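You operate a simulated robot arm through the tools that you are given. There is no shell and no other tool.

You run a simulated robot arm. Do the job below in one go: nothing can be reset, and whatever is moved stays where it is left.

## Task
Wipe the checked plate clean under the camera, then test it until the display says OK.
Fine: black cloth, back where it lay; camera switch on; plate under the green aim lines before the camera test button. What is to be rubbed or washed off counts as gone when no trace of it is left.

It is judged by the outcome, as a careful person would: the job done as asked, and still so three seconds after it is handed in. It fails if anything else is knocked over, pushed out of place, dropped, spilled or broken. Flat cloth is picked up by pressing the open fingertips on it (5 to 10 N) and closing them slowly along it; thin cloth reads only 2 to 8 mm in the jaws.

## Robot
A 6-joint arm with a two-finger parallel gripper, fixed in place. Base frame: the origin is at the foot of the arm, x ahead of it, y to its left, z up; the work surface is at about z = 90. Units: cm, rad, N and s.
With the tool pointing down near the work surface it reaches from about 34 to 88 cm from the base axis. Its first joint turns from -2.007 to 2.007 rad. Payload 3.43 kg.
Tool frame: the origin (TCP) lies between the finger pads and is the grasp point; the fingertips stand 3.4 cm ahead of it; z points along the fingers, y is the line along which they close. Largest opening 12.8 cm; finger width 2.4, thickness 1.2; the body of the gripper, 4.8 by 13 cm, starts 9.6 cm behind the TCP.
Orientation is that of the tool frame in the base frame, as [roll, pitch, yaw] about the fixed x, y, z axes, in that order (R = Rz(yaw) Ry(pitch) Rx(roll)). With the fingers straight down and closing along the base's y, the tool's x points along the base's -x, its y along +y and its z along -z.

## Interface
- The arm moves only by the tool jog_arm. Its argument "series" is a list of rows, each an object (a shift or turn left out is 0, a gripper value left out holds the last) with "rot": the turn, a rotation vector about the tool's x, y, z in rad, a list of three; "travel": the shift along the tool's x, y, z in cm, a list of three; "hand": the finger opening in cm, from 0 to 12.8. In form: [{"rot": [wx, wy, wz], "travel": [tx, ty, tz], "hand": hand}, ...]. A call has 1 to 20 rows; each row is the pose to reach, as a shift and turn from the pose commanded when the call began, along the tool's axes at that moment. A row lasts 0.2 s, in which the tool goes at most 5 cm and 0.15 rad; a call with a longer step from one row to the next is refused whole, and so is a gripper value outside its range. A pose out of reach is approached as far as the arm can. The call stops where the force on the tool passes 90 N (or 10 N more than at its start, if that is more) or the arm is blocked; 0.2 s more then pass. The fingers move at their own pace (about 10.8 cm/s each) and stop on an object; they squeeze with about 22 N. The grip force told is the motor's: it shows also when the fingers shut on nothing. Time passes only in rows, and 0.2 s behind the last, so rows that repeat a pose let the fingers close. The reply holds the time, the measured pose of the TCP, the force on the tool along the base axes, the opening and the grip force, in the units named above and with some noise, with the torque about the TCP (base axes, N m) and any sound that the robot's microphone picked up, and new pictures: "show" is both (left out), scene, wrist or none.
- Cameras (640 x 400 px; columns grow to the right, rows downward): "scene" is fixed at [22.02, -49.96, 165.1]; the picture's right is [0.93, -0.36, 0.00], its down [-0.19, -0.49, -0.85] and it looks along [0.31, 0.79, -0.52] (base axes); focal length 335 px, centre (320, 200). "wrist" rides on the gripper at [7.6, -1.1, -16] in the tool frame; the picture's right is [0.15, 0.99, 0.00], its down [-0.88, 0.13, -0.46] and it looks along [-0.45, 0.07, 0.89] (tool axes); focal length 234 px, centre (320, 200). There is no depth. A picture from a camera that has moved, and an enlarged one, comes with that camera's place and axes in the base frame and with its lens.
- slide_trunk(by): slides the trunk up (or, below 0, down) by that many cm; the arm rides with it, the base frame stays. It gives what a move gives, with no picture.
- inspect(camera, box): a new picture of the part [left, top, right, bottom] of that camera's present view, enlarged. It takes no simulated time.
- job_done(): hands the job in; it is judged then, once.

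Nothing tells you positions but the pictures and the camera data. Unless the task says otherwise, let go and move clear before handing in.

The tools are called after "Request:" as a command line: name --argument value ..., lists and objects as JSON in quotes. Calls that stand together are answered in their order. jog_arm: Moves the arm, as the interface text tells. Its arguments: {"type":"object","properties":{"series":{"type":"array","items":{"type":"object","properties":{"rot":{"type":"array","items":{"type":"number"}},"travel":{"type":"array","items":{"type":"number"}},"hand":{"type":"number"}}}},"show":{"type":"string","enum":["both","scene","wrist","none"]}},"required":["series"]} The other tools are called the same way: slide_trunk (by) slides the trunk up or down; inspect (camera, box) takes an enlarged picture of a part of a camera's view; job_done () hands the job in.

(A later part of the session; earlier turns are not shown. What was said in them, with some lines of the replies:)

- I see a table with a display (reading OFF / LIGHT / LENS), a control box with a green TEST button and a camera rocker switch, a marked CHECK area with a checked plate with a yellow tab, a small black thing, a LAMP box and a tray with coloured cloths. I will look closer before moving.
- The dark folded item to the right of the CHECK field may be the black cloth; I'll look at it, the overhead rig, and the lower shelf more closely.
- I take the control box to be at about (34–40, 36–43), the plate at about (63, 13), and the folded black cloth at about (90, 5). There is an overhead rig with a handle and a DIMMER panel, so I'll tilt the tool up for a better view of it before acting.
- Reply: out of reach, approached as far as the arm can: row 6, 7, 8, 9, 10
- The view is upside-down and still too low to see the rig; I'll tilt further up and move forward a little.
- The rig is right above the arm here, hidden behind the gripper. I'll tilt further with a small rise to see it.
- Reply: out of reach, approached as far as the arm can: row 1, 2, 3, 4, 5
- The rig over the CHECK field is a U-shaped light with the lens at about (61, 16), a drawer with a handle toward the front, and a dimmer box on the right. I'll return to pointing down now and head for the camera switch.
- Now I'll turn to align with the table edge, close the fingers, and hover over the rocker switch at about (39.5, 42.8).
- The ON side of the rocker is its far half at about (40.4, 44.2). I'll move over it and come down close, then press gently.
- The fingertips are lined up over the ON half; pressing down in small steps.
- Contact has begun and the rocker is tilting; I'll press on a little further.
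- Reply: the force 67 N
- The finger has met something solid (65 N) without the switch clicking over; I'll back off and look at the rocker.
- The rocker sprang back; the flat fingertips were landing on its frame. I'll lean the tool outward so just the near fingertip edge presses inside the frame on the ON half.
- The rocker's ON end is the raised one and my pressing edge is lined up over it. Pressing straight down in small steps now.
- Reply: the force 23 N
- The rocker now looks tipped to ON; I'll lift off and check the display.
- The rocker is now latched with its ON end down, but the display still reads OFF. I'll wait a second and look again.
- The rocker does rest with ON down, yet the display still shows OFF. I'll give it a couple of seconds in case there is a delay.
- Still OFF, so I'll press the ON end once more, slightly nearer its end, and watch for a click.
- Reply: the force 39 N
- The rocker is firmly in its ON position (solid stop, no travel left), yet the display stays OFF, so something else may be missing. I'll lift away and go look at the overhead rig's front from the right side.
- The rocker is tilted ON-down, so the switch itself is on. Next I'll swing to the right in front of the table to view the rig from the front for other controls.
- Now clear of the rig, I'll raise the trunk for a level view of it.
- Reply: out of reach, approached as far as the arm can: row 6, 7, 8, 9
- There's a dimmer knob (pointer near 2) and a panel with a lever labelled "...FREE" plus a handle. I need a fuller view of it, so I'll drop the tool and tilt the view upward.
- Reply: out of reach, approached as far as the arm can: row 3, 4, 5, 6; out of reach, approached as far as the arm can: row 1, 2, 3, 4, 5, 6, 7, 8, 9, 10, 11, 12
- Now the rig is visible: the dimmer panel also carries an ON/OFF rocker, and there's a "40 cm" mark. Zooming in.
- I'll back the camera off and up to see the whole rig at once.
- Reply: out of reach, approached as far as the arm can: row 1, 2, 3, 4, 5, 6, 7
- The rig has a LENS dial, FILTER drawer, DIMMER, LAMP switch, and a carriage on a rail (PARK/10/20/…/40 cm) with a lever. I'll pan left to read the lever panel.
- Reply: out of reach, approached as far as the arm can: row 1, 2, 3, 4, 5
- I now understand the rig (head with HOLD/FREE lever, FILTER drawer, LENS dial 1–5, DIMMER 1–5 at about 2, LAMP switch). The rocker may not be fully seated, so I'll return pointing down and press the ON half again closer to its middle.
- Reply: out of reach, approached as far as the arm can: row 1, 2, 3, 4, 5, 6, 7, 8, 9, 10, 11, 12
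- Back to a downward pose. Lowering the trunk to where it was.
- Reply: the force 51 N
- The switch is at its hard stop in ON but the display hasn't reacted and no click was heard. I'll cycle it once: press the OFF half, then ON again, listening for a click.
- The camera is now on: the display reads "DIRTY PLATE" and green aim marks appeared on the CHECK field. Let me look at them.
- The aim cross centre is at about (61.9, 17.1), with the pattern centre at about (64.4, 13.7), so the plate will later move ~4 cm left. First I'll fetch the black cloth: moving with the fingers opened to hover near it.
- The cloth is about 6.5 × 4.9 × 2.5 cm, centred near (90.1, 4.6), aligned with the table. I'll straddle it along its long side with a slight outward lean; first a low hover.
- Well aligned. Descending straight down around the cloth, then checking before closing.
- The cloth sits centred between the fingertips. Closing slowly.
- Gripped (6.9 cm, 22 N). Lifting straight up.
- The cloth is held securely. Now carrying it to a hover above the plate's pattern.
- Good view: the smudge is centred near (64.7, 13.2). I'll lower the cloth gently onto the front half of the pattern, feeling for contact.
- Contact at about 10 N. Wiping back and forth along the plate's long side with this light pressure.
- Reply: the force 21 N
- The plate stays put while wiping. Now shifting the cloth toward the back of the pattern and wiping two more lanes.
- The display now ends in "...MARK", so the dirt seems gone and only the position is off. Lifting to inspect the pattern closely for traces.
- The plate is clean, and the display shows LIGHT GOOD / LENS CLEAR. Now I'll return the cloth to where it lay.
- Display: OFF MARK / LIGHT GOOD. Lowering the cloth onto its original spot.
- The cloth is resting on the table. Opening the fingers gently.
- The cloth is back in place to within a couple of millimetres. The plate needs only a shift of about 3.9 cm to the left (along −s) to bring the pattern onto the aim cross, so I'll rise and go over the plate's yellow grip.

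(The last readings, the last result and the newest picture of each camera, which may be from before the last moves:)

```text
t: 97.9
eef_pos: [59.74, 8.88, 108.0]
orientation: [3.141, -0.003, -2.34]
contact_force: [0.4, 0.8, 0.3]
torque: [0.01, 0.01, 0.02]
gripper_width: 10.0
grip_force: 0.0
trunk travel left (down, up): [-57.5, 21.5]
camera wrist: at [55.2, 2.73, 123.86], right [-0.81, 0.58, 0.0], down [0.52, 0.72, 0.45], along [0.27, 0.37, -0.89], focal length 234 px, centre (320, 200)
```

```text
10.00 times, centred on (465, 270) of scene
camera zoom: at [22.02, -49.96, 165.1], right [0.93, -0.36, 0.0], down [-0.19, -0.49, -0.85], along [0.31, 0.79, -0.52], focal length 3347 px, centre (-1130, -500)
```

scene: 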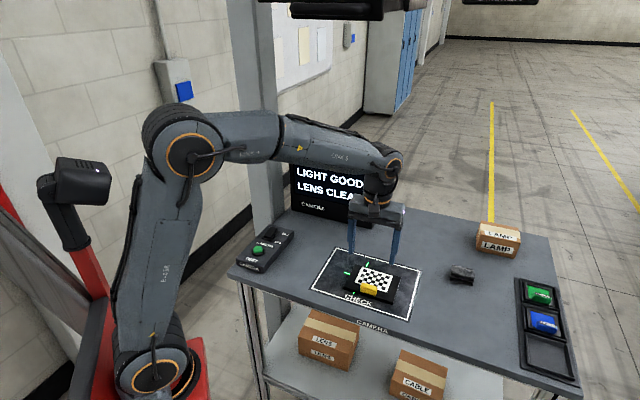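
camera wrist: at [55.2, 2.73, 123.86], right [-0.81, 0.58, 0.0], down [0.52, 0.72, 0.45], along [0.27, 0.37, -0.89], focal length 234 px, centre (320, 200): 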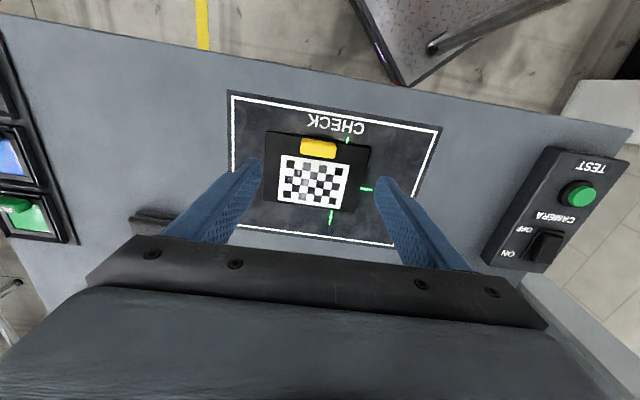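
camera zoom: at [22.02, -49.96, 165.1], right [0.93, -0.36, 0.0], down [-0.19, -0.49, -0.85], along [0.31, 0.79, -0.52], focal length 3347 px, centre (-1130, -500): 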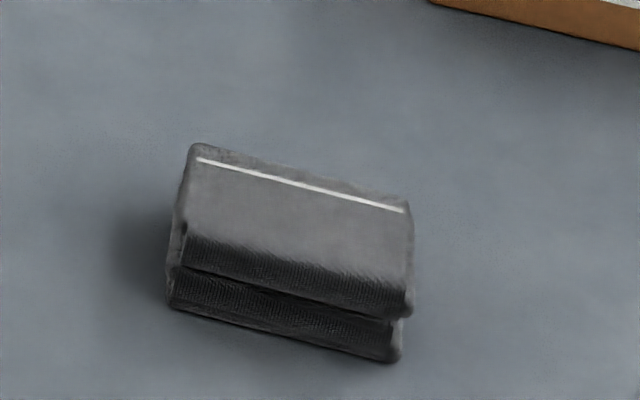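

The yellow grip is about 5 cm long, centred near (60.0, 9.25). Lowering the open fingers around its ends.

Request:
jog_arm --series '[{"travel": [-0.25, 0.04, 4]}, {"travel": [-0.45, 0.07, 8]}, {"travel": [-0.45, 0.07, 11]}, {"travel": [-0.45, 0.07, 12.5]}, {"travel": [-0.45, 0.07, 12.9]}, {"travel": [-0.45, 0.07, 12.9]}]' --show "both"

Request:
inspect --camera "wrist" --box '[220, 60, 440, 240]'

Request:
inspect --camera "scene" --box '[320, 220, 430, 320]'

```text
t: 99.3
eef_pos: [60.27, 9.36, 95.17]
orientation: [-3.141, 0.0, -2.343]
contact_force: [0.6, 0.1, 0.4]
torque: [0.03, -0.01, 0.01]
gripper_width: 9.98
grip_force: 0.0
trunk travel left (down, up): [-57.5, 21.5]
camera wrist: at [55.72, 3.19, 110.99], right [-0.81, 0.58, 0.0], down [0.52, 0.72, 0.45], along [0.27, 0.37, -0.89], focal length 234 px, centre (320, 200)
```

scene: 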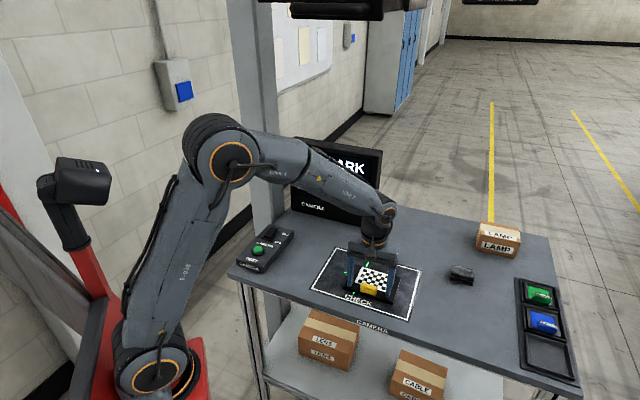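
wrist: 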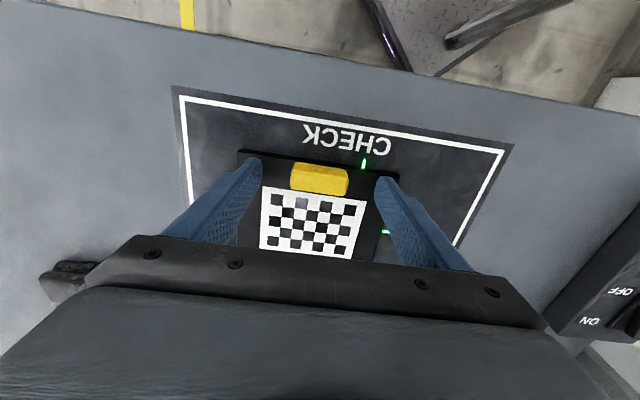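

```text
2.22 times, centred on (330, 150) of wrist
camera zoom: at [55.72, 3.19, 110.99], right [-0.81, 0.58, 0.0], down [0.52, 0.72, 0.45], along [0.27, 0.37, -0.89], focal length 520 px, centre (298, 311)
```

zoom: 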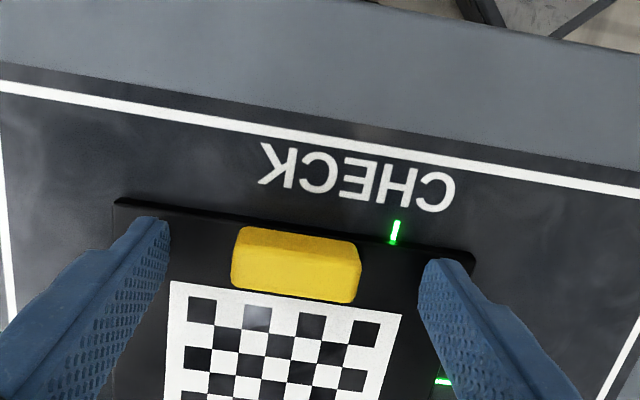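

```text
4.00 times, centred on (375, 270) of scene
camera zoom: at [22.02, -49.96, 165.1], right [0.93, -0.36, 0.0], down [-0.19, -0.49, -0.85], along [0.31, 0.79, -0.52], focal length 1339 px, centre (100, -80)
```

zoom: 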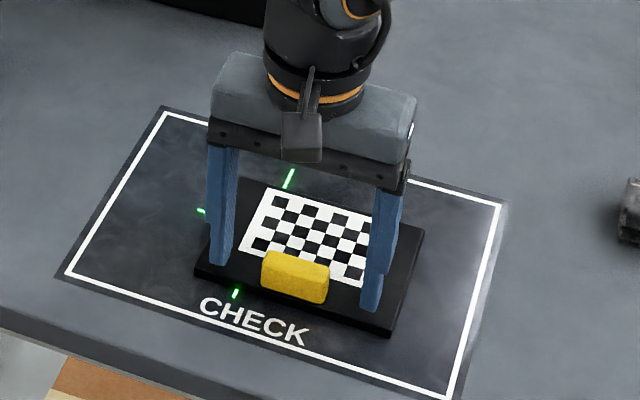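

Aligned. Closing on the grip slowly.

Request:
jog_arm --series '[{"hand": 9}, {"hand": 8}, {"hand": 7}, {"hand": 6.4}, {"hand": 6}, {"hand": 5.6}, {"hand": 5.2}, {"hand": 4.8}, {"hand": 4.4}, {"hand": 4}]' --show "both"

Request:
inspect --camera "wrist" --box '[220, 60, 440, 240]'

```text
t: 101.5
eef_pos: [60.28, 9.42, 95.24]
orientation: [-3.141, 0.001, -2.343]
contact_force: [0.6, 0.6, 0.2]
torque: [0.03, -0.07, -0.2]
gripper_width: 4.78
grip_force: 22.3
trunk travel left (down, up): [-57.5, 21.5]
camera wrist: at [55.73, 3.18, 111.01], right [-0.81, 0.58, 0.0], down [0.52, 0.72, 0.46], along [0.27, 0.37, -0.89], focal length 234 px, centre (320, 200)
```

scene: 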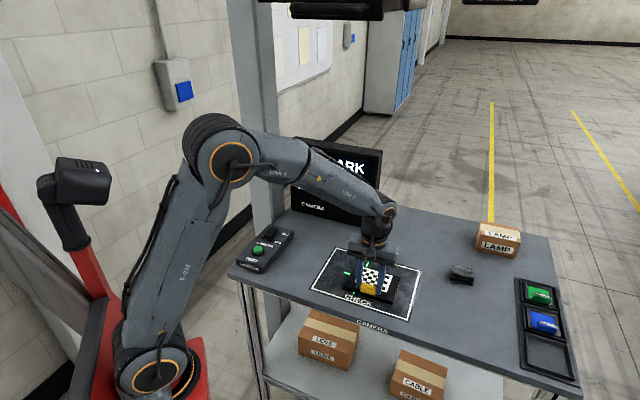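
wrist: 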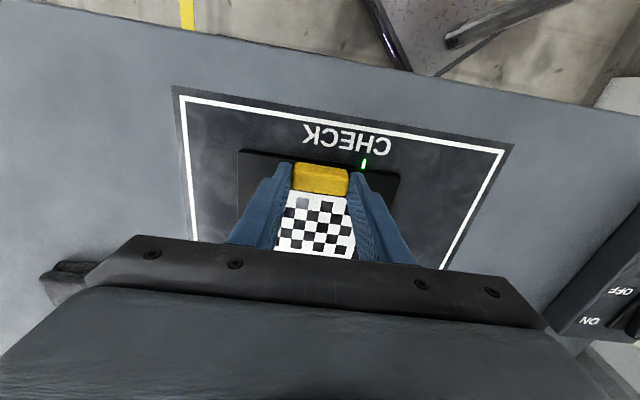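

```text
2.22 times, centred on (330, 150) of wrist
camera zoom: at [55.73, 3.18, 111.01], right [-0.81, 0.58, 0.0], down [0.52, 0.72, 0.46], along [0.27, 0.37, -0.89], focal length 520 px, centre (298, 311)
```

zoom: 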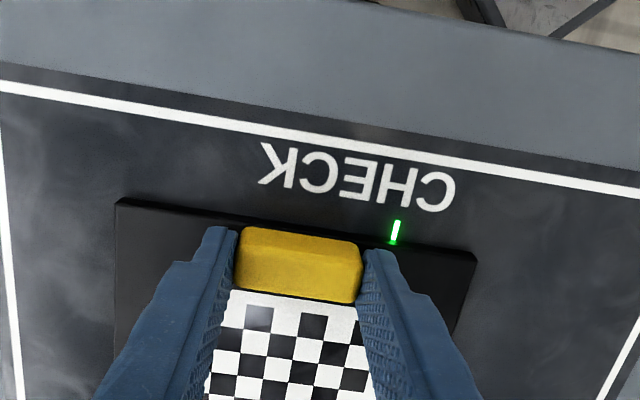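

Gripped. Sliding the plate 3.9 cm to the left along the table.

Request:
jog_arm --series '[{"travel": [0, 0.4, 0]}, {"travel": [0, 0.9, 0]}, {"travel": [0, 1.4, 0]}, {"travel": [0, 1.9, 0]}, {"travel": [0, 2.4, 0]}, {"travel": [0, 2.9, 0]}, {"travel": [0, 3.4, 0]}, {"travel": [0, 3.9, 0]}, {"travel": [0, 3.9, 0]}]' --show "both"

Request:
inspect --camera "wrist" --box '[220, 60, 440, 240]'

Request:
inspect --camera "scene" --box '[290, 130, 430, 320]'

```text
t: 103.5
eef_pos: [57.46, 12.14, 95.05]
orientation: [-3.141, -0.001, -2.341]
contact_force: [4.4, -2.8, 14.7]
torque: [-0.02, -0.22, -0.17]
gripper_width: 4.8
grip_force: 21.9
trunk travel left (down, up): [-57.5, 21.5]
camera wrist: at [52.88, 5.89, 110.98], right [-0.81, 0.58, 0.0], down [0.52, 0.72, 0.46], along [0.27, 0.37, -0.89], focal length 234 px, centre (320, 200)
```

scene: 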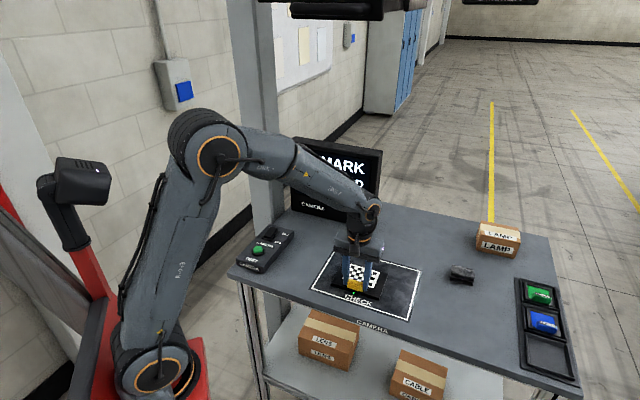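
wrist: 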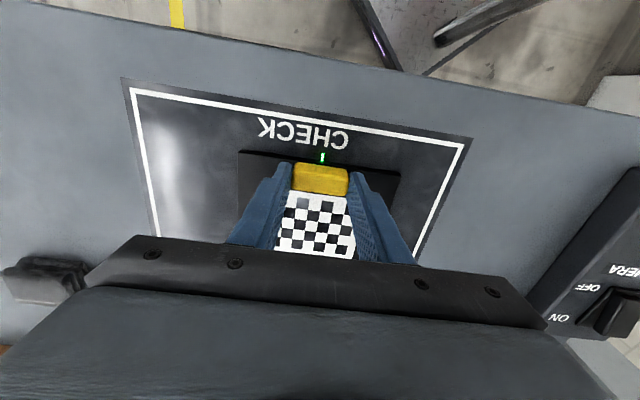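

```text
2.22 times, centred on (330, 150) of wrist
camera zoom: at [52.88, 5.89, 110.98], right [-0.81, 0.58, 0.0], down [0.52, 0.72, 0.46], along [0.27, 0.37, -0.89], focal length 520 px, centre (298, 311)
```

zoom: 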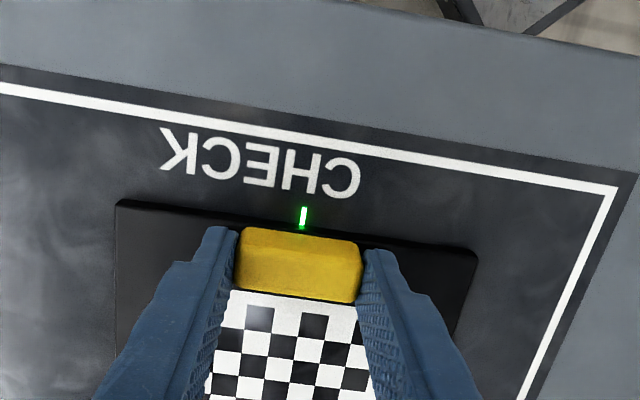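

```text
2.11 times, centred on (360, 225) of scene
camera zoom: at [22.02, -49.96, 165.1], right [0.93, -0.36, 0.0], down [-0.19, -0.49, -0.85], along [0.31, 0.79, -0.52], focal length 705 px, centre (236, 147)
```

zoom: 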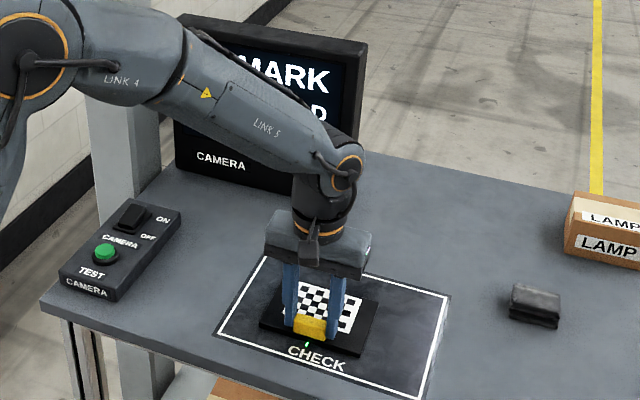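

The tick now lines up with the plate's centre. Releasing the grip and lifting clear to read the display.

Request:
jog_arm --series '[{"hand": 5.2}, {"hand": 6}, {"hand": 7}, {"hand": 8}, {"travel": [0, 0, -1], "hand": 8}, {"travel": [0, 0, -4]}, {"travel": [0, 0, -8]}, {"travel": [2, 0, -12]}, {"travel": [5, 1, -14]}, {"travel": [9, 4, -15]}, {"travel": [12, 8, -15]}, {"travel": [12, 8, -15]}]' --show "both"

Request:
inspect --camera "scene" --box '[300, 230, 430, 330]'

Request:
inspect --camera "scene" --box '[285, 130, 385, 235]'

Request:
inspect --camera "wrist" --box '[120, 30, 400, 230]'

```text
refused: row 10 steps farther than a row can; nothing moved
```

```text
4.00 times, centred on (365, 280) of scene
camera zoom: at [22.02, -49.96, 165.1], right [0.93, -0.36, 0.0], down [-0.19, -0.49, -0.85], along [0.31, 0.79, -0.52], focal length 1339 px, centre (140, -120)
```

zoom: 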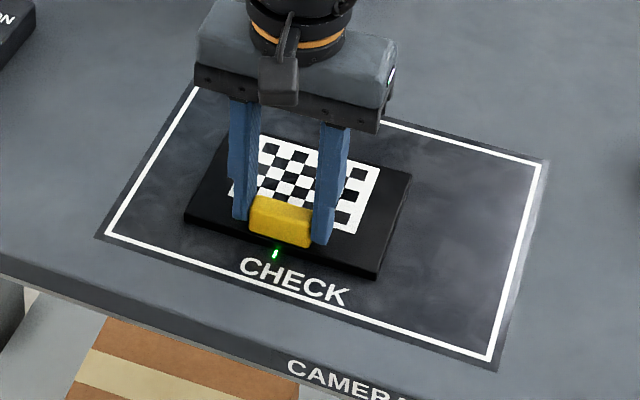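

```text
3.81 times, centred on (335, 182) of scene
camera zoom: at [22.02, -49.96, 165.1], right [0.93, -0.36, 0.0], down [-0.19, -0.49, -0.85], along [0.31, 0.79, -0.52], focal length 1275 px, centre (263, 267)
```

zoom: 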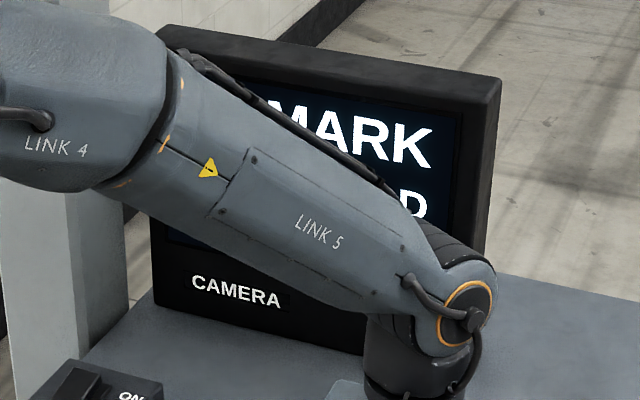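

```text
2.00 times, centred on (260, 130) of wrist
camera zoom: at [52.88, 5.89, 110.98], right [-0.81, 0.58, 0.0], down [0.52, 0.72, 0.46], along [0.27, 0.37, -0.89], focal length 468 px, centre (440, 340)
```

zoom: 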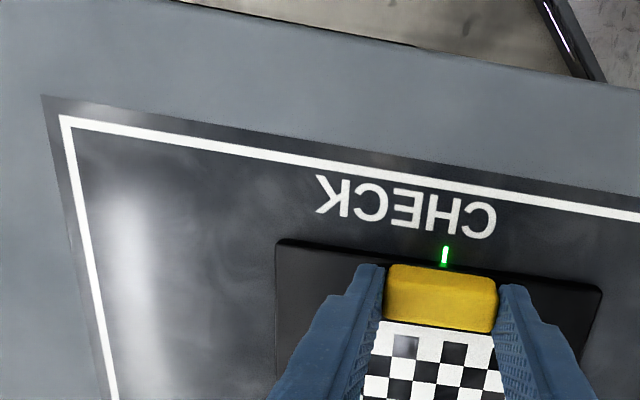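

The row step was too long; repeating the release with smaller steps.

Request:
jog_arm --series '[{"hand": 5.2}, {"hand": 6}, {"hand": 7}, {"hand": 8}, {"travel": [0, 0, -1], "hand": 8}, {"travel": [0, 0, -4]}, {"travel": [0, 0, -8]}, {"travel": [1, 0, -12]}, {"travel": [4, 0.5, -14]}, {"travel": [7, 2, -15]}, {"travel": [10, 4, -15]}, {"travel": [12, 7, -15]}, {"travel": [12, 7, -15]}]' --show "both"

Request:
inspect --camera "scene" --box '[300, 230, 430, 330]'

Request:
inspect --camera "scene" --box '[285, 130, 385, 235]'

Request:
inspect --camera "wrist" --box '[120, 30, 400, 230]'

```text
t: 106.3
eef_pos: [44.15, 8.56, 109.98]
orientation: [-3.141, 0.0, -2.342]
contact_force: [1.2, 0.4, 0.0]
torque: [0.0, -0.01, 0.01]
gripper_width: 8.03
grip_force: 0.2
trunk travel left (down, up): [-57.5, 21.5]
camera wrist: at [39.61, 2.31, 125.81], right [-0.81, 0.58, 0.0], down [0.52, 0.72, 0.45], along [0.27, 0.37, -0.89], focal length 234 px, centre (320, 200)
```

scene: 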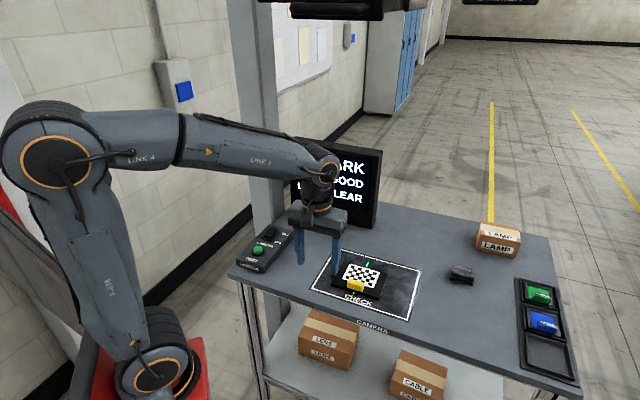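
wrist: 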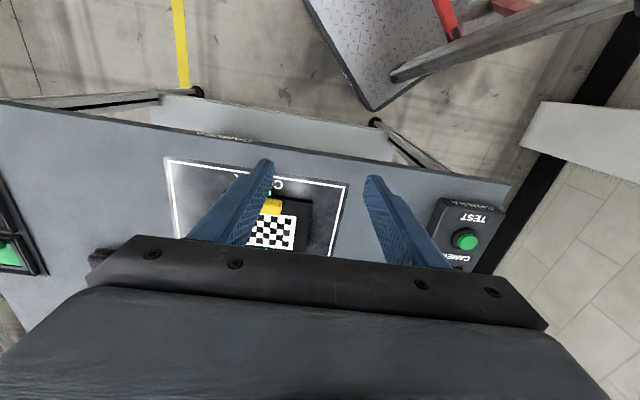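

```text
4.00 times, centred on (365, 280) of scene
camera zoom: at [22.02, -49.96, 165.1], right [0.93, -0.36, 0.0], down [-0.19, -0.49, -0.85], along [0.31, 0.79, -0.52], focal length 1339 px, centre (140, -120)
```

zoom: 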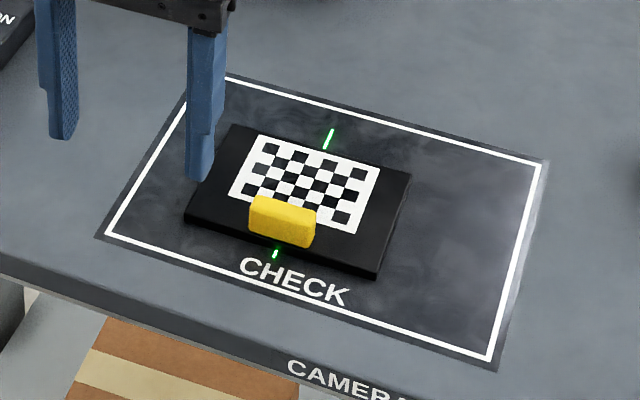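

```text
3.81 times, centred on (335, 182) of scene
camera zoom: at [22.02, -49.96, 165.1], right [0.93, -0.36, 0.0], down [-0.19, -0.49, -0.85], along [0.31, 0.79, -0.52], focal length 1275 px, centre (263, 267)
```

zoom: 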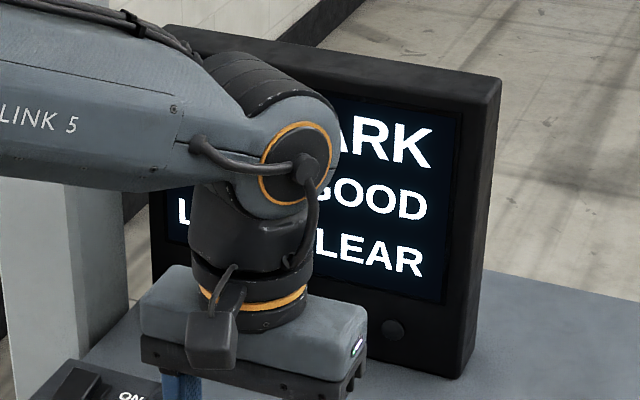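

```text
2.00 times, centred on (260, 130) of wrist
camera zoom: at [39.61, 2.31, 125.81], right [-0.81, 0.58, 0.0], down [0.52, 0.72, 0.45], along [0.27, 0.37, -0.89], focal length 468 px, centre (440, 340)
```

zoom: 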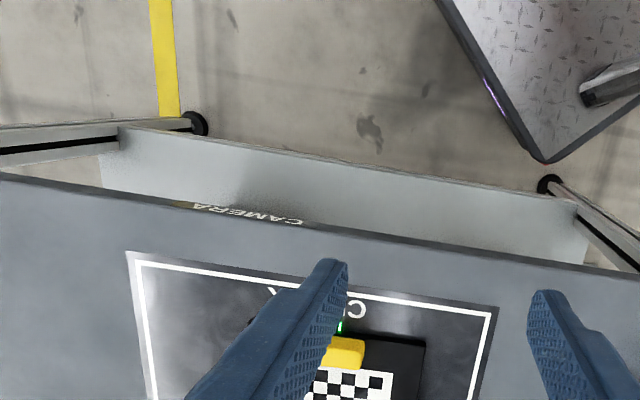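

The display still seems to read OFF MARK. I'll go above the plate with closed fingers for a clear overhead view of the plate relative to the aim ticks.

Request:
jog_arm --series '[{"travel": [-3.8, -1, -4], "hand": 0}, {"travel": [-8.2, -2, -5]}, {"travel": [-12.6, -3.2, -5]}, {"travel": [-17, -4.4, -5]}, {"travel": [-21.3, -5.6, -5]}, {"travel": [-21.3, -5.6, -5]}]' --show "both"

Request:
inspect --camera "wrist" --box '[220, 40, 440, 200]'

Request:
inspect --camera "scene" --box '[285, 130, 385, 235]'

Request:
inspect --camera "scene" --box '[310, 240, 410, 320]'

```text
refused: row 1 steps farther than a row can; nothing moved
```

```text
2.50 times, centred on (330, 120) of wrist
camera zoom: at [39.61, 2.31, 125.81], right [-0.81, 0.58, 0.0], down [0.52, 0.72, 0.45], along [0.27, 0.37, -0.89], focal length 585 px, centre (295, 400)
```

zoom: 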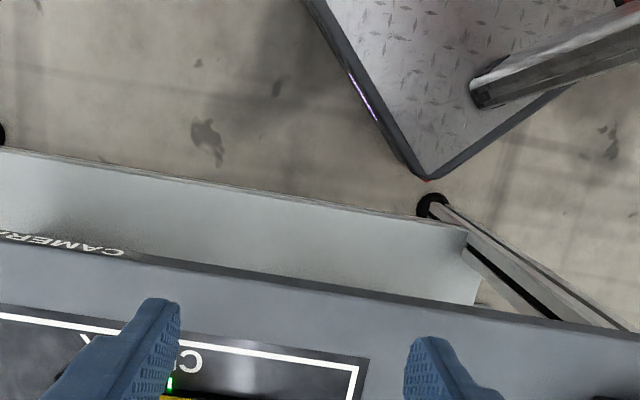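

```text
3.81 times, centred on (335, 182) of scene
camera zoom: at [22.02, -49.96, 165.1], right [0.93, -0.36, 0.0], down [-0.19, -0.49, -0.85], along [0.31, 0.79, -0.52], focal length 1275 px, centre (263, 267)
```

zoom: 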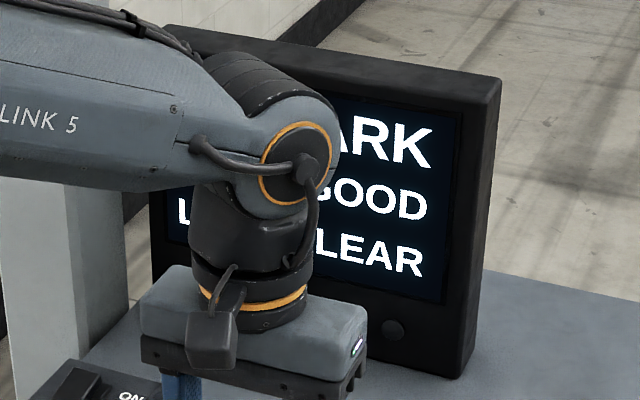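

```text
5.00 times, centred on (360, 280) of scene
camera zoom: at [22.02, -49.96, 165.1], right [0.93, -0.36, 0.0], down [-0.19, -0.49, -0.85], along [0.31, 0.79, -0.52], focal length 1673 px, centre (120, -200)
```

zoom: 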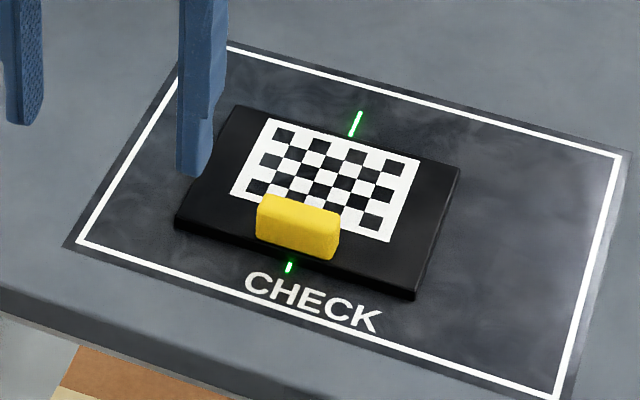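

Request:
jog_arm --series '[{"travel": [-3.5, -0.9, -2], "hand": 0}, {"travel": [-7.5, -1.9, -4]}, {"travel": [-11.8, -3.1, -5]}, {"travel": [-16.2, -4.3, -5]}, {"travel": [-20.5, -5.5, -5]}, {"travel": [-21.3, -5.6, -5]}, {"travel": [-21.3, -5.6, -5]}]' --show "both"

Request:
inspect --camera "wrist" --box '[220, 40, 440, 200]'

Request:
inspect --camera "scene" --box '[285, 130, 385, 235]'

```text
t: 107.9
eef_pos: [62.99, 19.98, 114.97]
orientation: [3.141, -0.001, -2.342]
contact_force: [0.5, -0.5, -0.8]
torque: [0.01, 0.0, 0.01]
gripper_width: 0.01
grip_force: 22.2
trunk travel left (down, up): [-57.5, 21.5]
camera wrist: at [58.4, 13.63, 130.92], right [-0.81, 0.58, 0.0], down [0.52, 0.72, 0.45], along [0.27, 0.37, -0.89], focal length 234 px, centre (320, 200)
```

scene: 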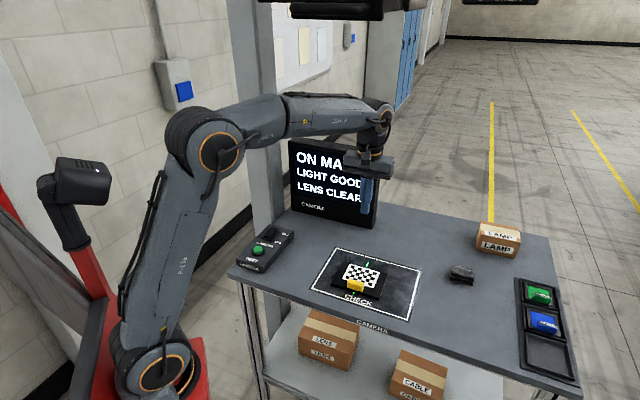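
wrist: 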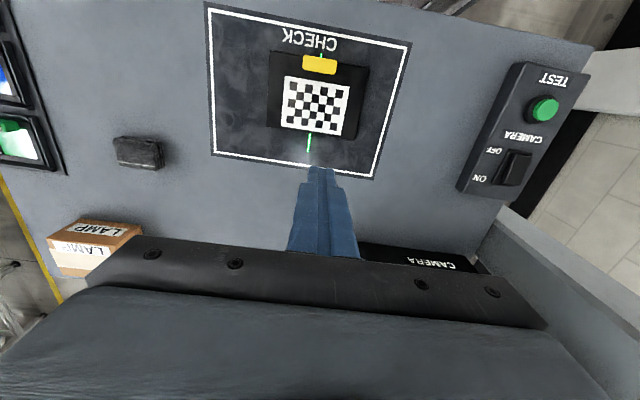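

```text
2.50 times, centred on (330, 120) of wrist
camera zoom: at [58.4, 13.63, 130.92], right [-0.81, 0.58, 0.0], down [0.52, 0.72, 0.45], along [0.27, 0.37, -0.89], focal length 585 px, centre (295, 400)
```

zoom: 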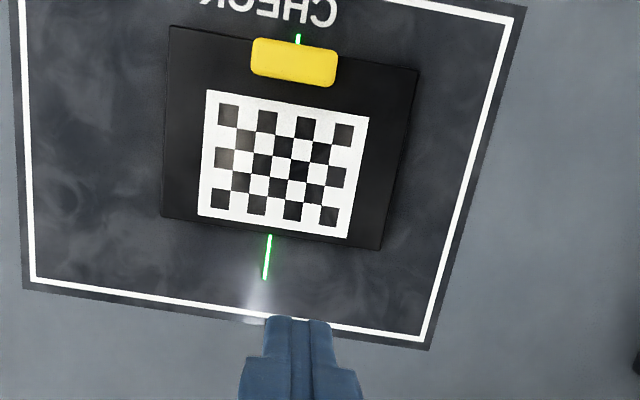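

```text
3.81 times, centred on (335, 182) of scene
camera zoom: at [22.02, -49.96, 165.1], right [0.93, -0.36, 0.0], down [-0.19, -0.49, -0.85], along [0.31, 0.79, -0.52], focal length 1275 px, centre (263, 267)
```

zoom: 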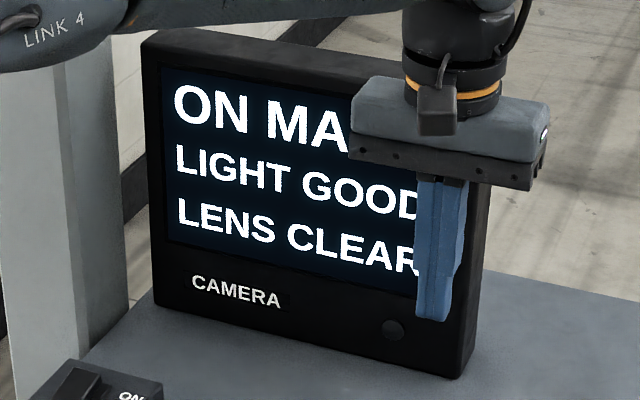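

The display now reads ON MARK / LIGHT GOOD / LENS CLEAR. Let me check the pattern once more for any trace before pressing TEST.

Request:
inspect --camera "wrist" --box '[270, 65, 365, 145]'

Request:
inspect --camera "scene" --box '[335, 255, 395, 300]'

Request:
inspect --camera "wrist" --box '[440, 50, 600, 220]'

```text
5.00 times, centred on (318, 105) of wrist
camera zoom: at [58.4, 13.63, 130.92], right [-0.81, 0.58, 0.0], down [0.52, 0.72, 0.45], along [0.27, 0.37, -0.89], focal length 1171 px, centre (332, 675)
```

zoom: 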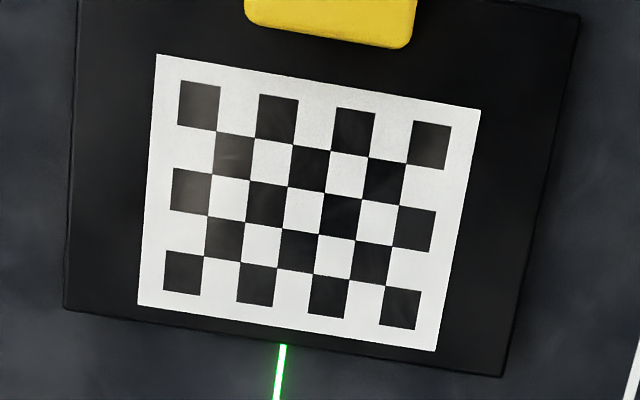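

```text
8.89 times, centred on (365, 278) of scene
camera zoom: at [22.02, -49.96, 165.1], right [0.93, -0.36, 0.0], down [-0.19, -0.49, -0.85], along [0.31, 0.79, -0.52], focal length 2975 px, centre (-80, -489)
```

zoom: 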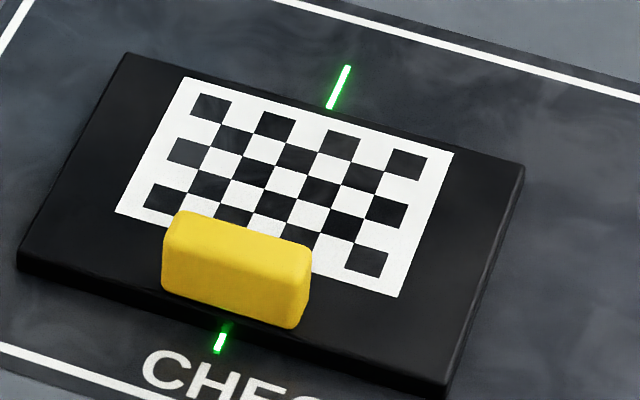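

```text
2.35 times, centred on (520, 135) of wrist
camera zoom: at [58.4, 13.63, 130.92], right [-0.81, 0.58, 0.0], down [0.52, 0.72, 0.45], along [0.27, 0.37, -0.89], focal length 551 px, centre (-151, 353)
```

zoom: 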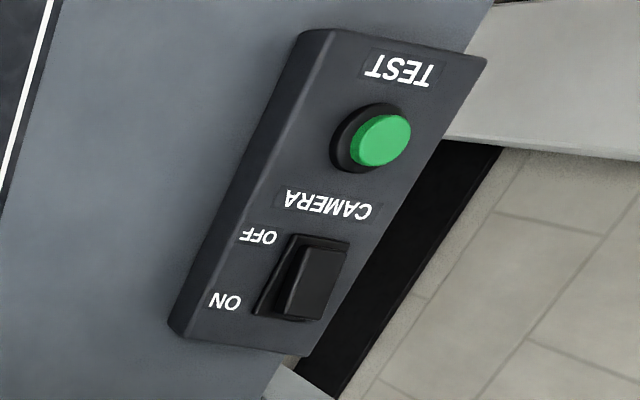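

The pattern is spotless. Now going over to the TEST button at about (33.4, 36.0).

Request:
jog_arm --series '[{"travel": [1.15, 4.05, 0.6]}, {"travel": [2.3, 8.1, 1.2]}, {"travel": [3.45, 12.15, 1.9]}, {"travel": [4.6, 16.2, 2.5]}, {"travel": [5.75, 20.25, 3.1]}, {"travel": [6.9, 24.3, 3.7]}, {"travel": [8.05, 28.35, 4.4]}, {"travel": [9.16, 32.4, 5]}, {"travel": [9.16, 32.4, 5]}]' --show "both"

Request:
inspect --camera "wrist" --box '[250, 60, 400, 220]'

Request:
inspect --camera "scene" --box '[220, 130, 400, 280]'

```text
t: 109.9
eef_pos: [33.06, 35.8, 110.13]
orientation: [-3.141, -0.001, -2.341]
contact_force: [-0.4, -0.4, 0.0]
torque: [0.01, 0.0, -0.01]
gripper_width: 0.02
grip_force: 22.1
trunk travel left (down, up): [-57.5, 21.5]
camera wrist: at [28.55, 29.57, 125.99], right [-0.81, 0.58, 0.0], down [0.52, 0.72, 0.46], along [0.27, 0.37, -0.89], focal length 234 px, centre (320, 200)
```

scene: 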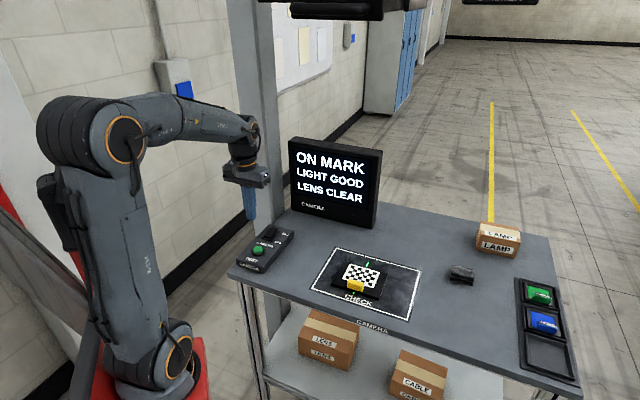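
wrist: 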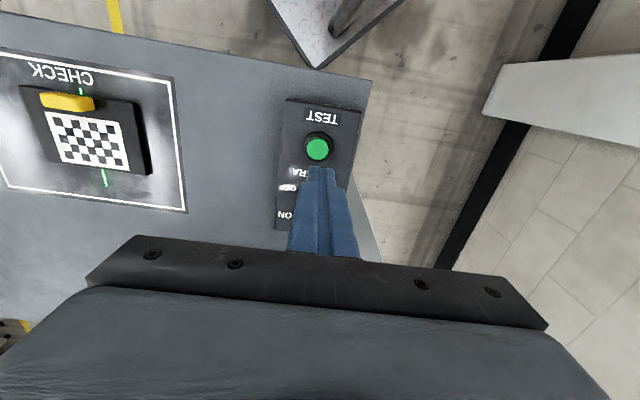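

```text
2.50 times, centred on (325, 140) of wrist
camera zoom: at [28.55, 29.57, 125.99], right [-0.81, 0.58, 0.0], down [0.52, 0.72, 0.46], along [0.27, 0.37, -0.89], focal length 585 px, centre (308, 350)
```

zoom: 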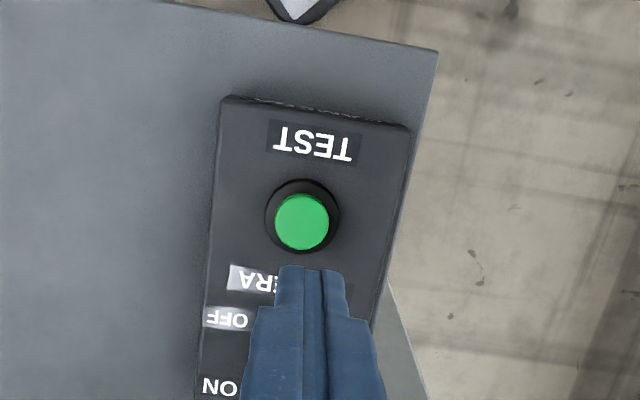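

```text
2.67 times, centred on (310, 205) of scene
camera zoom: at [22.02, -49.96, 165.1], right [0.93, -0.36, 0.0], down [-0.19, -0.49, -0.85], along [0.31, 0.79, -0.52], focal length 892 px, centre (347, 187)
```

zoom: 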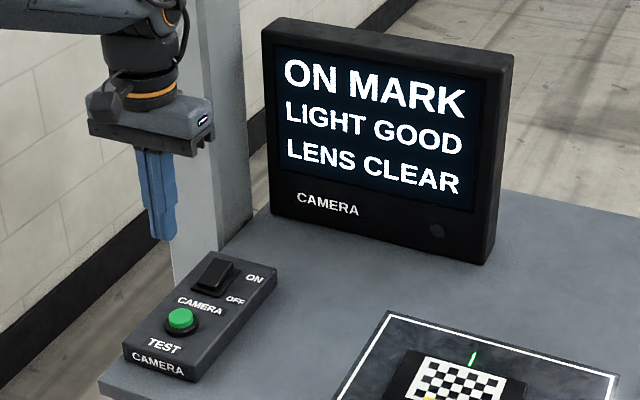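

The button centre computes to (33.4, 35.95). Descending onto it carefully.

Request:
jog_arm --series '[{"travel": [-0.35, -0.14, 3]}, {"travel": [-0.35, -0.14, 6.5]}, {"travel": [-0.35, -0.14, 9]}, {"travel": [-0.35, -0.14, 10]}, {"travel": [-0.35, -0.14, 10.4]}]' --show "wrist"

Request:
inspect --camera "scene" --box '[235, 200, 305, 270]'

```text
t: 111.1
eef_pos: [33.47, 35.95, 99.62]
orientation: [3.141, -0.001, -2.342]
contact_force: [0.6, -0.5, -0.1]
torque: [0.0, 0.02, -0.01]
gripper_width: 0.0
grip_force: 21.9
trunk travel left (down, up): [-57.5, 21.5]
camera wrist: at [29.02, 29.7, 115.47], right [-0.81, 0.58, 0.0], down [0.52, 0.72, 0.45], along [0.27, 0.37, -0.89], focal length 234 px, centre (320, 200)
```

wrist: 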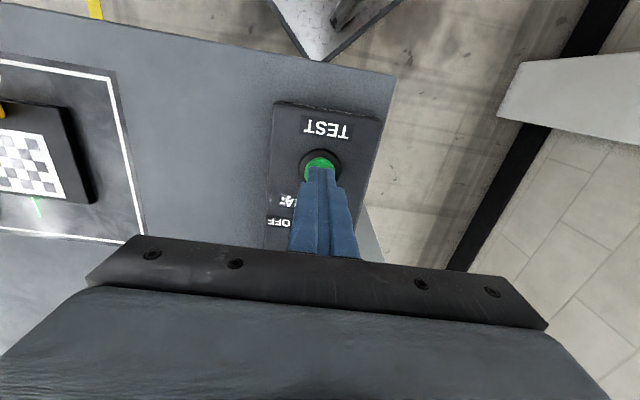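

```text
5.71 times, centred on (270, 235) of scene
camera zoom: at [22.02, -49.96, 165.1], right [0.93, -0.36, 0.0], down [-0.19, -0.49, -0.85], along [0.31, 0.79, -0.52], focal length 1912 px, centre (606, 0)
```

zoom: 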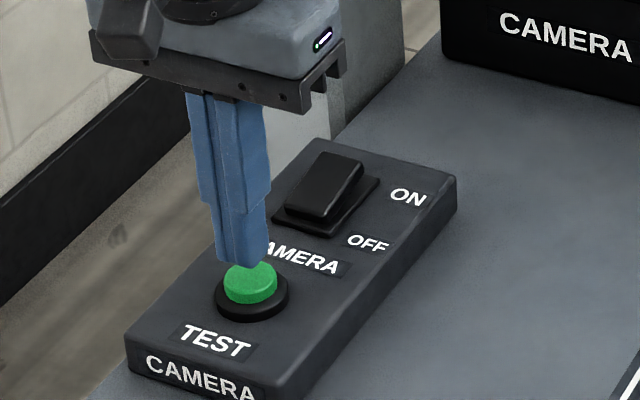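

Request:
jog_arm --series '[{"travel": [0.2, 0, 0.25]}, {"travel": [0.2, 0, 0.5]}, {"travel": [0.2, 0, 0.75]}, {"travel": [0.2, 0, 0.95]}]' --show "scene"

Request:
inspect --camera "scene" --box '[235, 130, 395, 280]'

```text
t: 112.1
eef_pos: [33.44, 35.76, 98.74]
orientation: [-3.142, -0.002, -2.342]
contact_force: [-0.5, -0.5, -0.3]
torque: [0.02, 0.03, -0.02]
gripper_width: 0.02
grip_force: 22.1
trunk travel left (down, up): [-57.5, 21.5]
```

scene: 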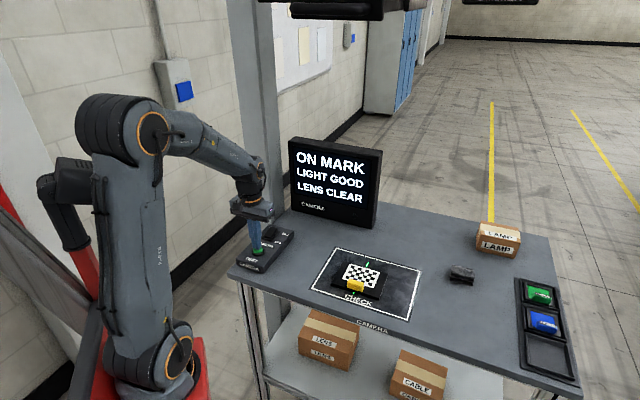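

```text
2.67 times, centred on (315, 205) of scene
camera zoom: at [22.02, -49.96, 165.1], right [0.93, -0.36, 0.0], down [-0.19, -0.49, -0.85], along [0.31, 0.79, -0.52], focal length 892 px, centre (333, 187)
```

zoom: 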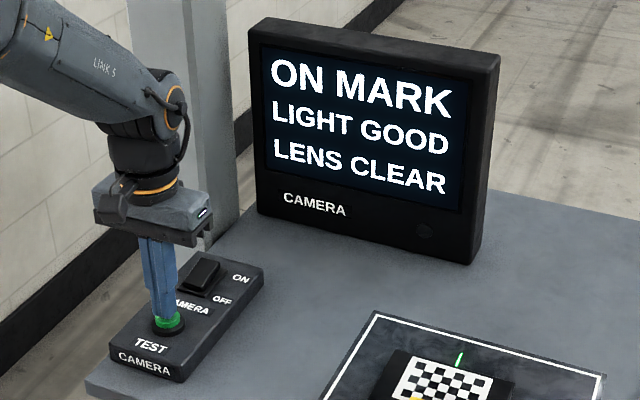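

Almost at the button. Pressing further in small steps.

Request:
jog_arm --series '[{"travel": [0, 0, 0.15]}, {"travel": [0, 0, 0.3]}, {"travel": [0, 0, 0.45]}, {"travel": [0, 0, 0.6]}]' --show "scene"

Request:
inspect --camera "scene" --box '[235, 130, 395, 280]'

```text
t: 113.1
eef_pos: [33.5, 35.79, 98.14]
orientation: [3.14, 0.0, -2.342]
contact_force: [0.2, -0.1, -0.1]
torque: [0.02, -0.04, 0.02]
gripper_width: 0.01
grip_force: 21.6
trunk travel left (down, up): [-57.5, 21.5]
```

scene: 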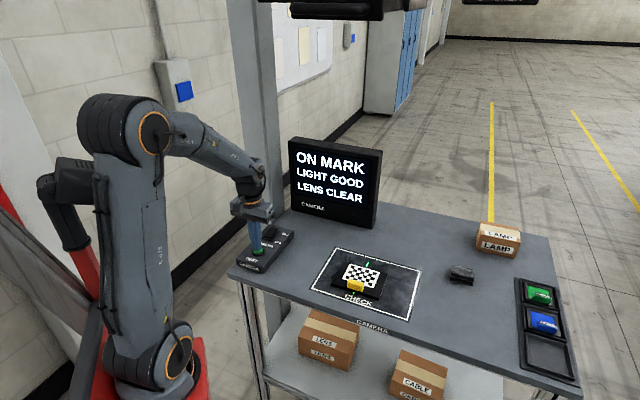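

```text
2.67 times, centred on (315, 205) of scene
camera zoom: at [22.02, -49.96, 165.1], right [0.93, -0.36, 0.0], down [-0.19, -0.49, -0.85], along [0.31, 0.79, -0.52], focal length 892 px, centre (333, 187)
```

zoom: 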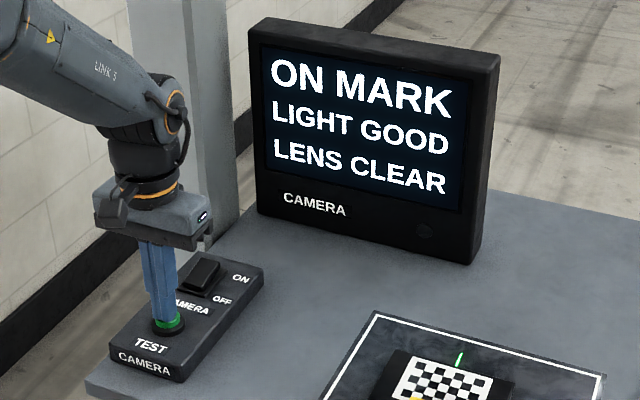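

Request:
jog_arm --series '[{"travel": [0, 0, 0.12]}, {"travel": [0, 0, 0.24]}, {"travel": [0, 0, 0.36]}, {"travel": [0, 0, 0.48]}]' --show "scene"

Request:
inspect --camera "scene" --box '[235, 130, 395, 280]'

```text
t: 114.1
eef_pos: [33.59, 35.88, 97.64]
orientation: [3.141, 0.0, -2.343]
contact_force: [2.5, 0.9, 2.7]
torque: [-0.02, -0.09, -0.01]
gripper_width: 0.0
grip_force: 22.1
trunk travel left (down, up): [-57.5, 21.5]
heard: click
```

scene: 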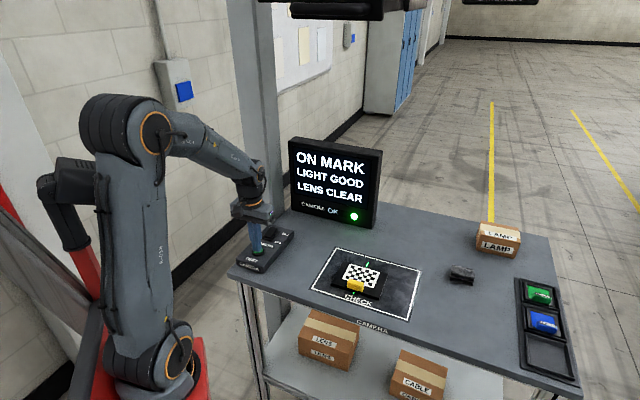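

```text
2.67 times, centred on (315, 205) of scene
camera zoom: at [22.02, -49.96, 165.1], right [0.93, -0.36, 0.0], down [-0.19, -0.49, -0.85], along [0.31, 0.79, -0.52], focal length 892 px, centre (333, 187)
```

zoom: 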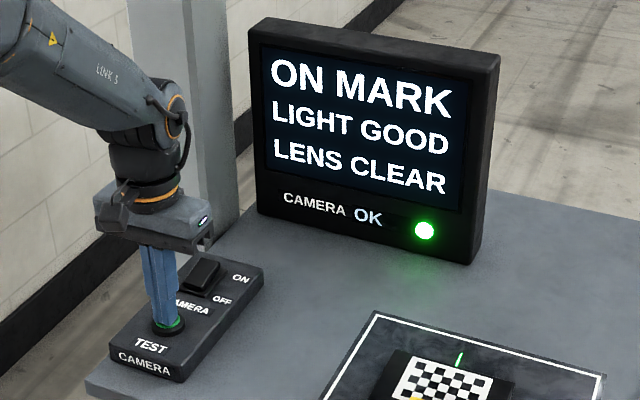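

A click was heard, and the display shows OK with the green lamp lit. Lifting straight off the button and moving clear.

Request:
jog_arm --series '[{"travel": [0, 0, -0.5]}, {"travel": [0, 0, -2]}, {"travel": [0, 0, -5]}, {"travel": [0, 0, -9]}, {"travel": [0, 0, -13]}, {"travel": [0, 0, -16]}, {"travel": [0, -3, -18]}, {"travel": [0, -3, -18]}, {"travel": [0, -3, -18]}]' --show "both"

Request:
inspect --camera "scene" --box '[235, 130, 395, 280]'

Request:
inspect --camera "scene" --box '[300, 230, 600, 390]'

```text
t: 116.1
eef_pos: [35.73, 33.7, 115.46]
orientation: [3.141, -0.001, -2.343]
contact_force: [-0.2, 0.5, -0.6]
torque: [0.02, 0.0, 0.04]
gripper_width: 0.02
grip_force: 22.1
trunk travel left (down, up): [-57.5, 21.5]
camera wrist: at [31.17, 27.42, 131.4], right [-0.81, 0.58, 0.0], down [0.52, 0.72, 0.45], along [0.27, 0.37, -0.89], focal length 234 px, centre (320, 200)
```

scene: 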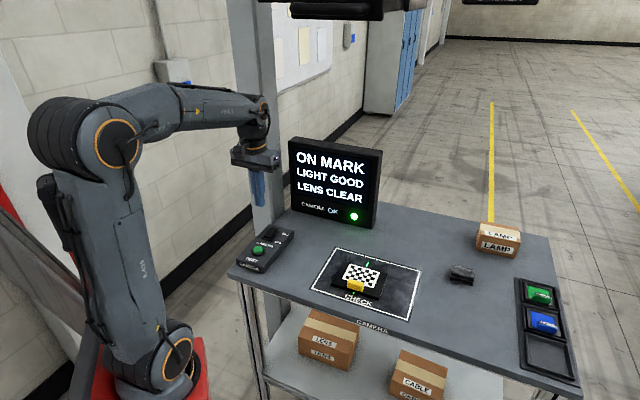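
wrist: 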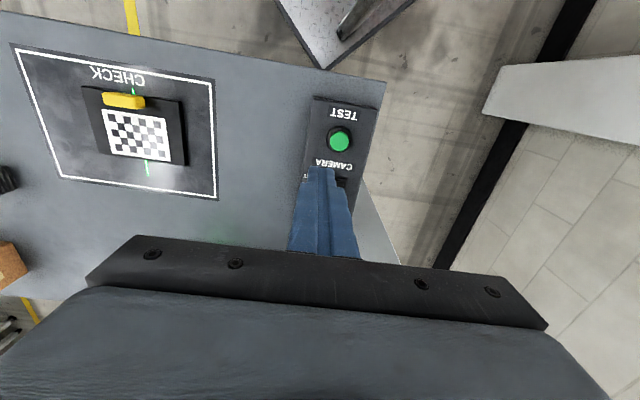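

```text
2.67 times, centred on (315, 205) of scene
camera zoom: at [22.02, -49.96, 165.1], right [0.93, -0.36, 0.0], down [-0.19, -0.49, -0.85], along [0.31, 0.79, -0.52], focal length 892 px, centre (333, 187)
```

zoom: 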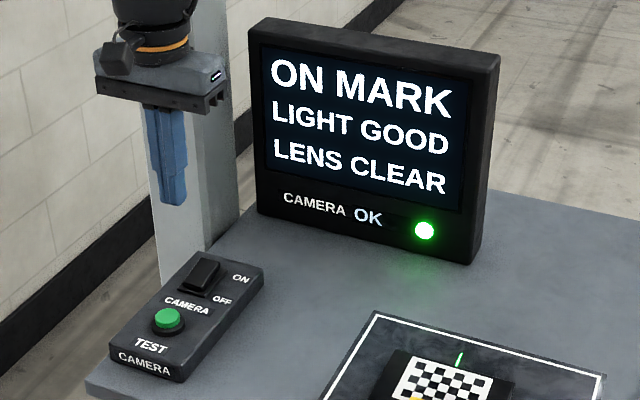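

```text
2.13 times, centred on (450, 310) of scene
camera zoom: at [22.02, -49.96, 165.1], right [0.93, -0.36, 0.0], down [-0.19, -0.49, -0.85], along [0.31, 0.79, -0.52], focal length 714 px, centre (43, -35)
```

zoom: 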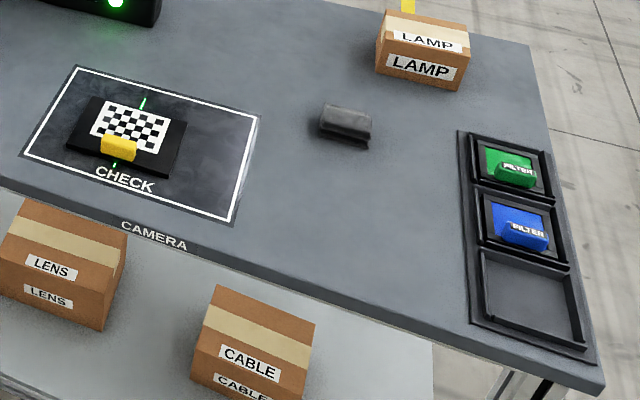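

Everything checks out: the plate is clean and under the aim lines, the camera switch is on, and the display shows OK with the green lamp. The cloth is back where it lay and the arm is clear, so I'm handing the job in.

Request:
job_done

```text
The job is handed in.
```

The job is done and handed in: I wiped the checked plate clean, tested it, and the display says OK with its green lamp lit.

- **Plate:** no trace of the smudge showed in close-up views from both cameras. I slid it about 3.9 cm left by its yellow grip, and the display read ON MARK before I pressed TEST.
- **Display at the end:** it reads ON MARK, LIGHT GOOD, LENS CLEAR and OK. I changed neither the light nor the lens.
- **Camera switch:** it is on, with the green aim lines showing. It switched on when I pressed the half by the OFF label, so I pressed the wrong half several times first.
- **Cloth:** the black cloth is back within about 2 mm of where it lay.

I saw nothing else knocked over or moved out of place. The arm is clear of the table with nothing in its grip.
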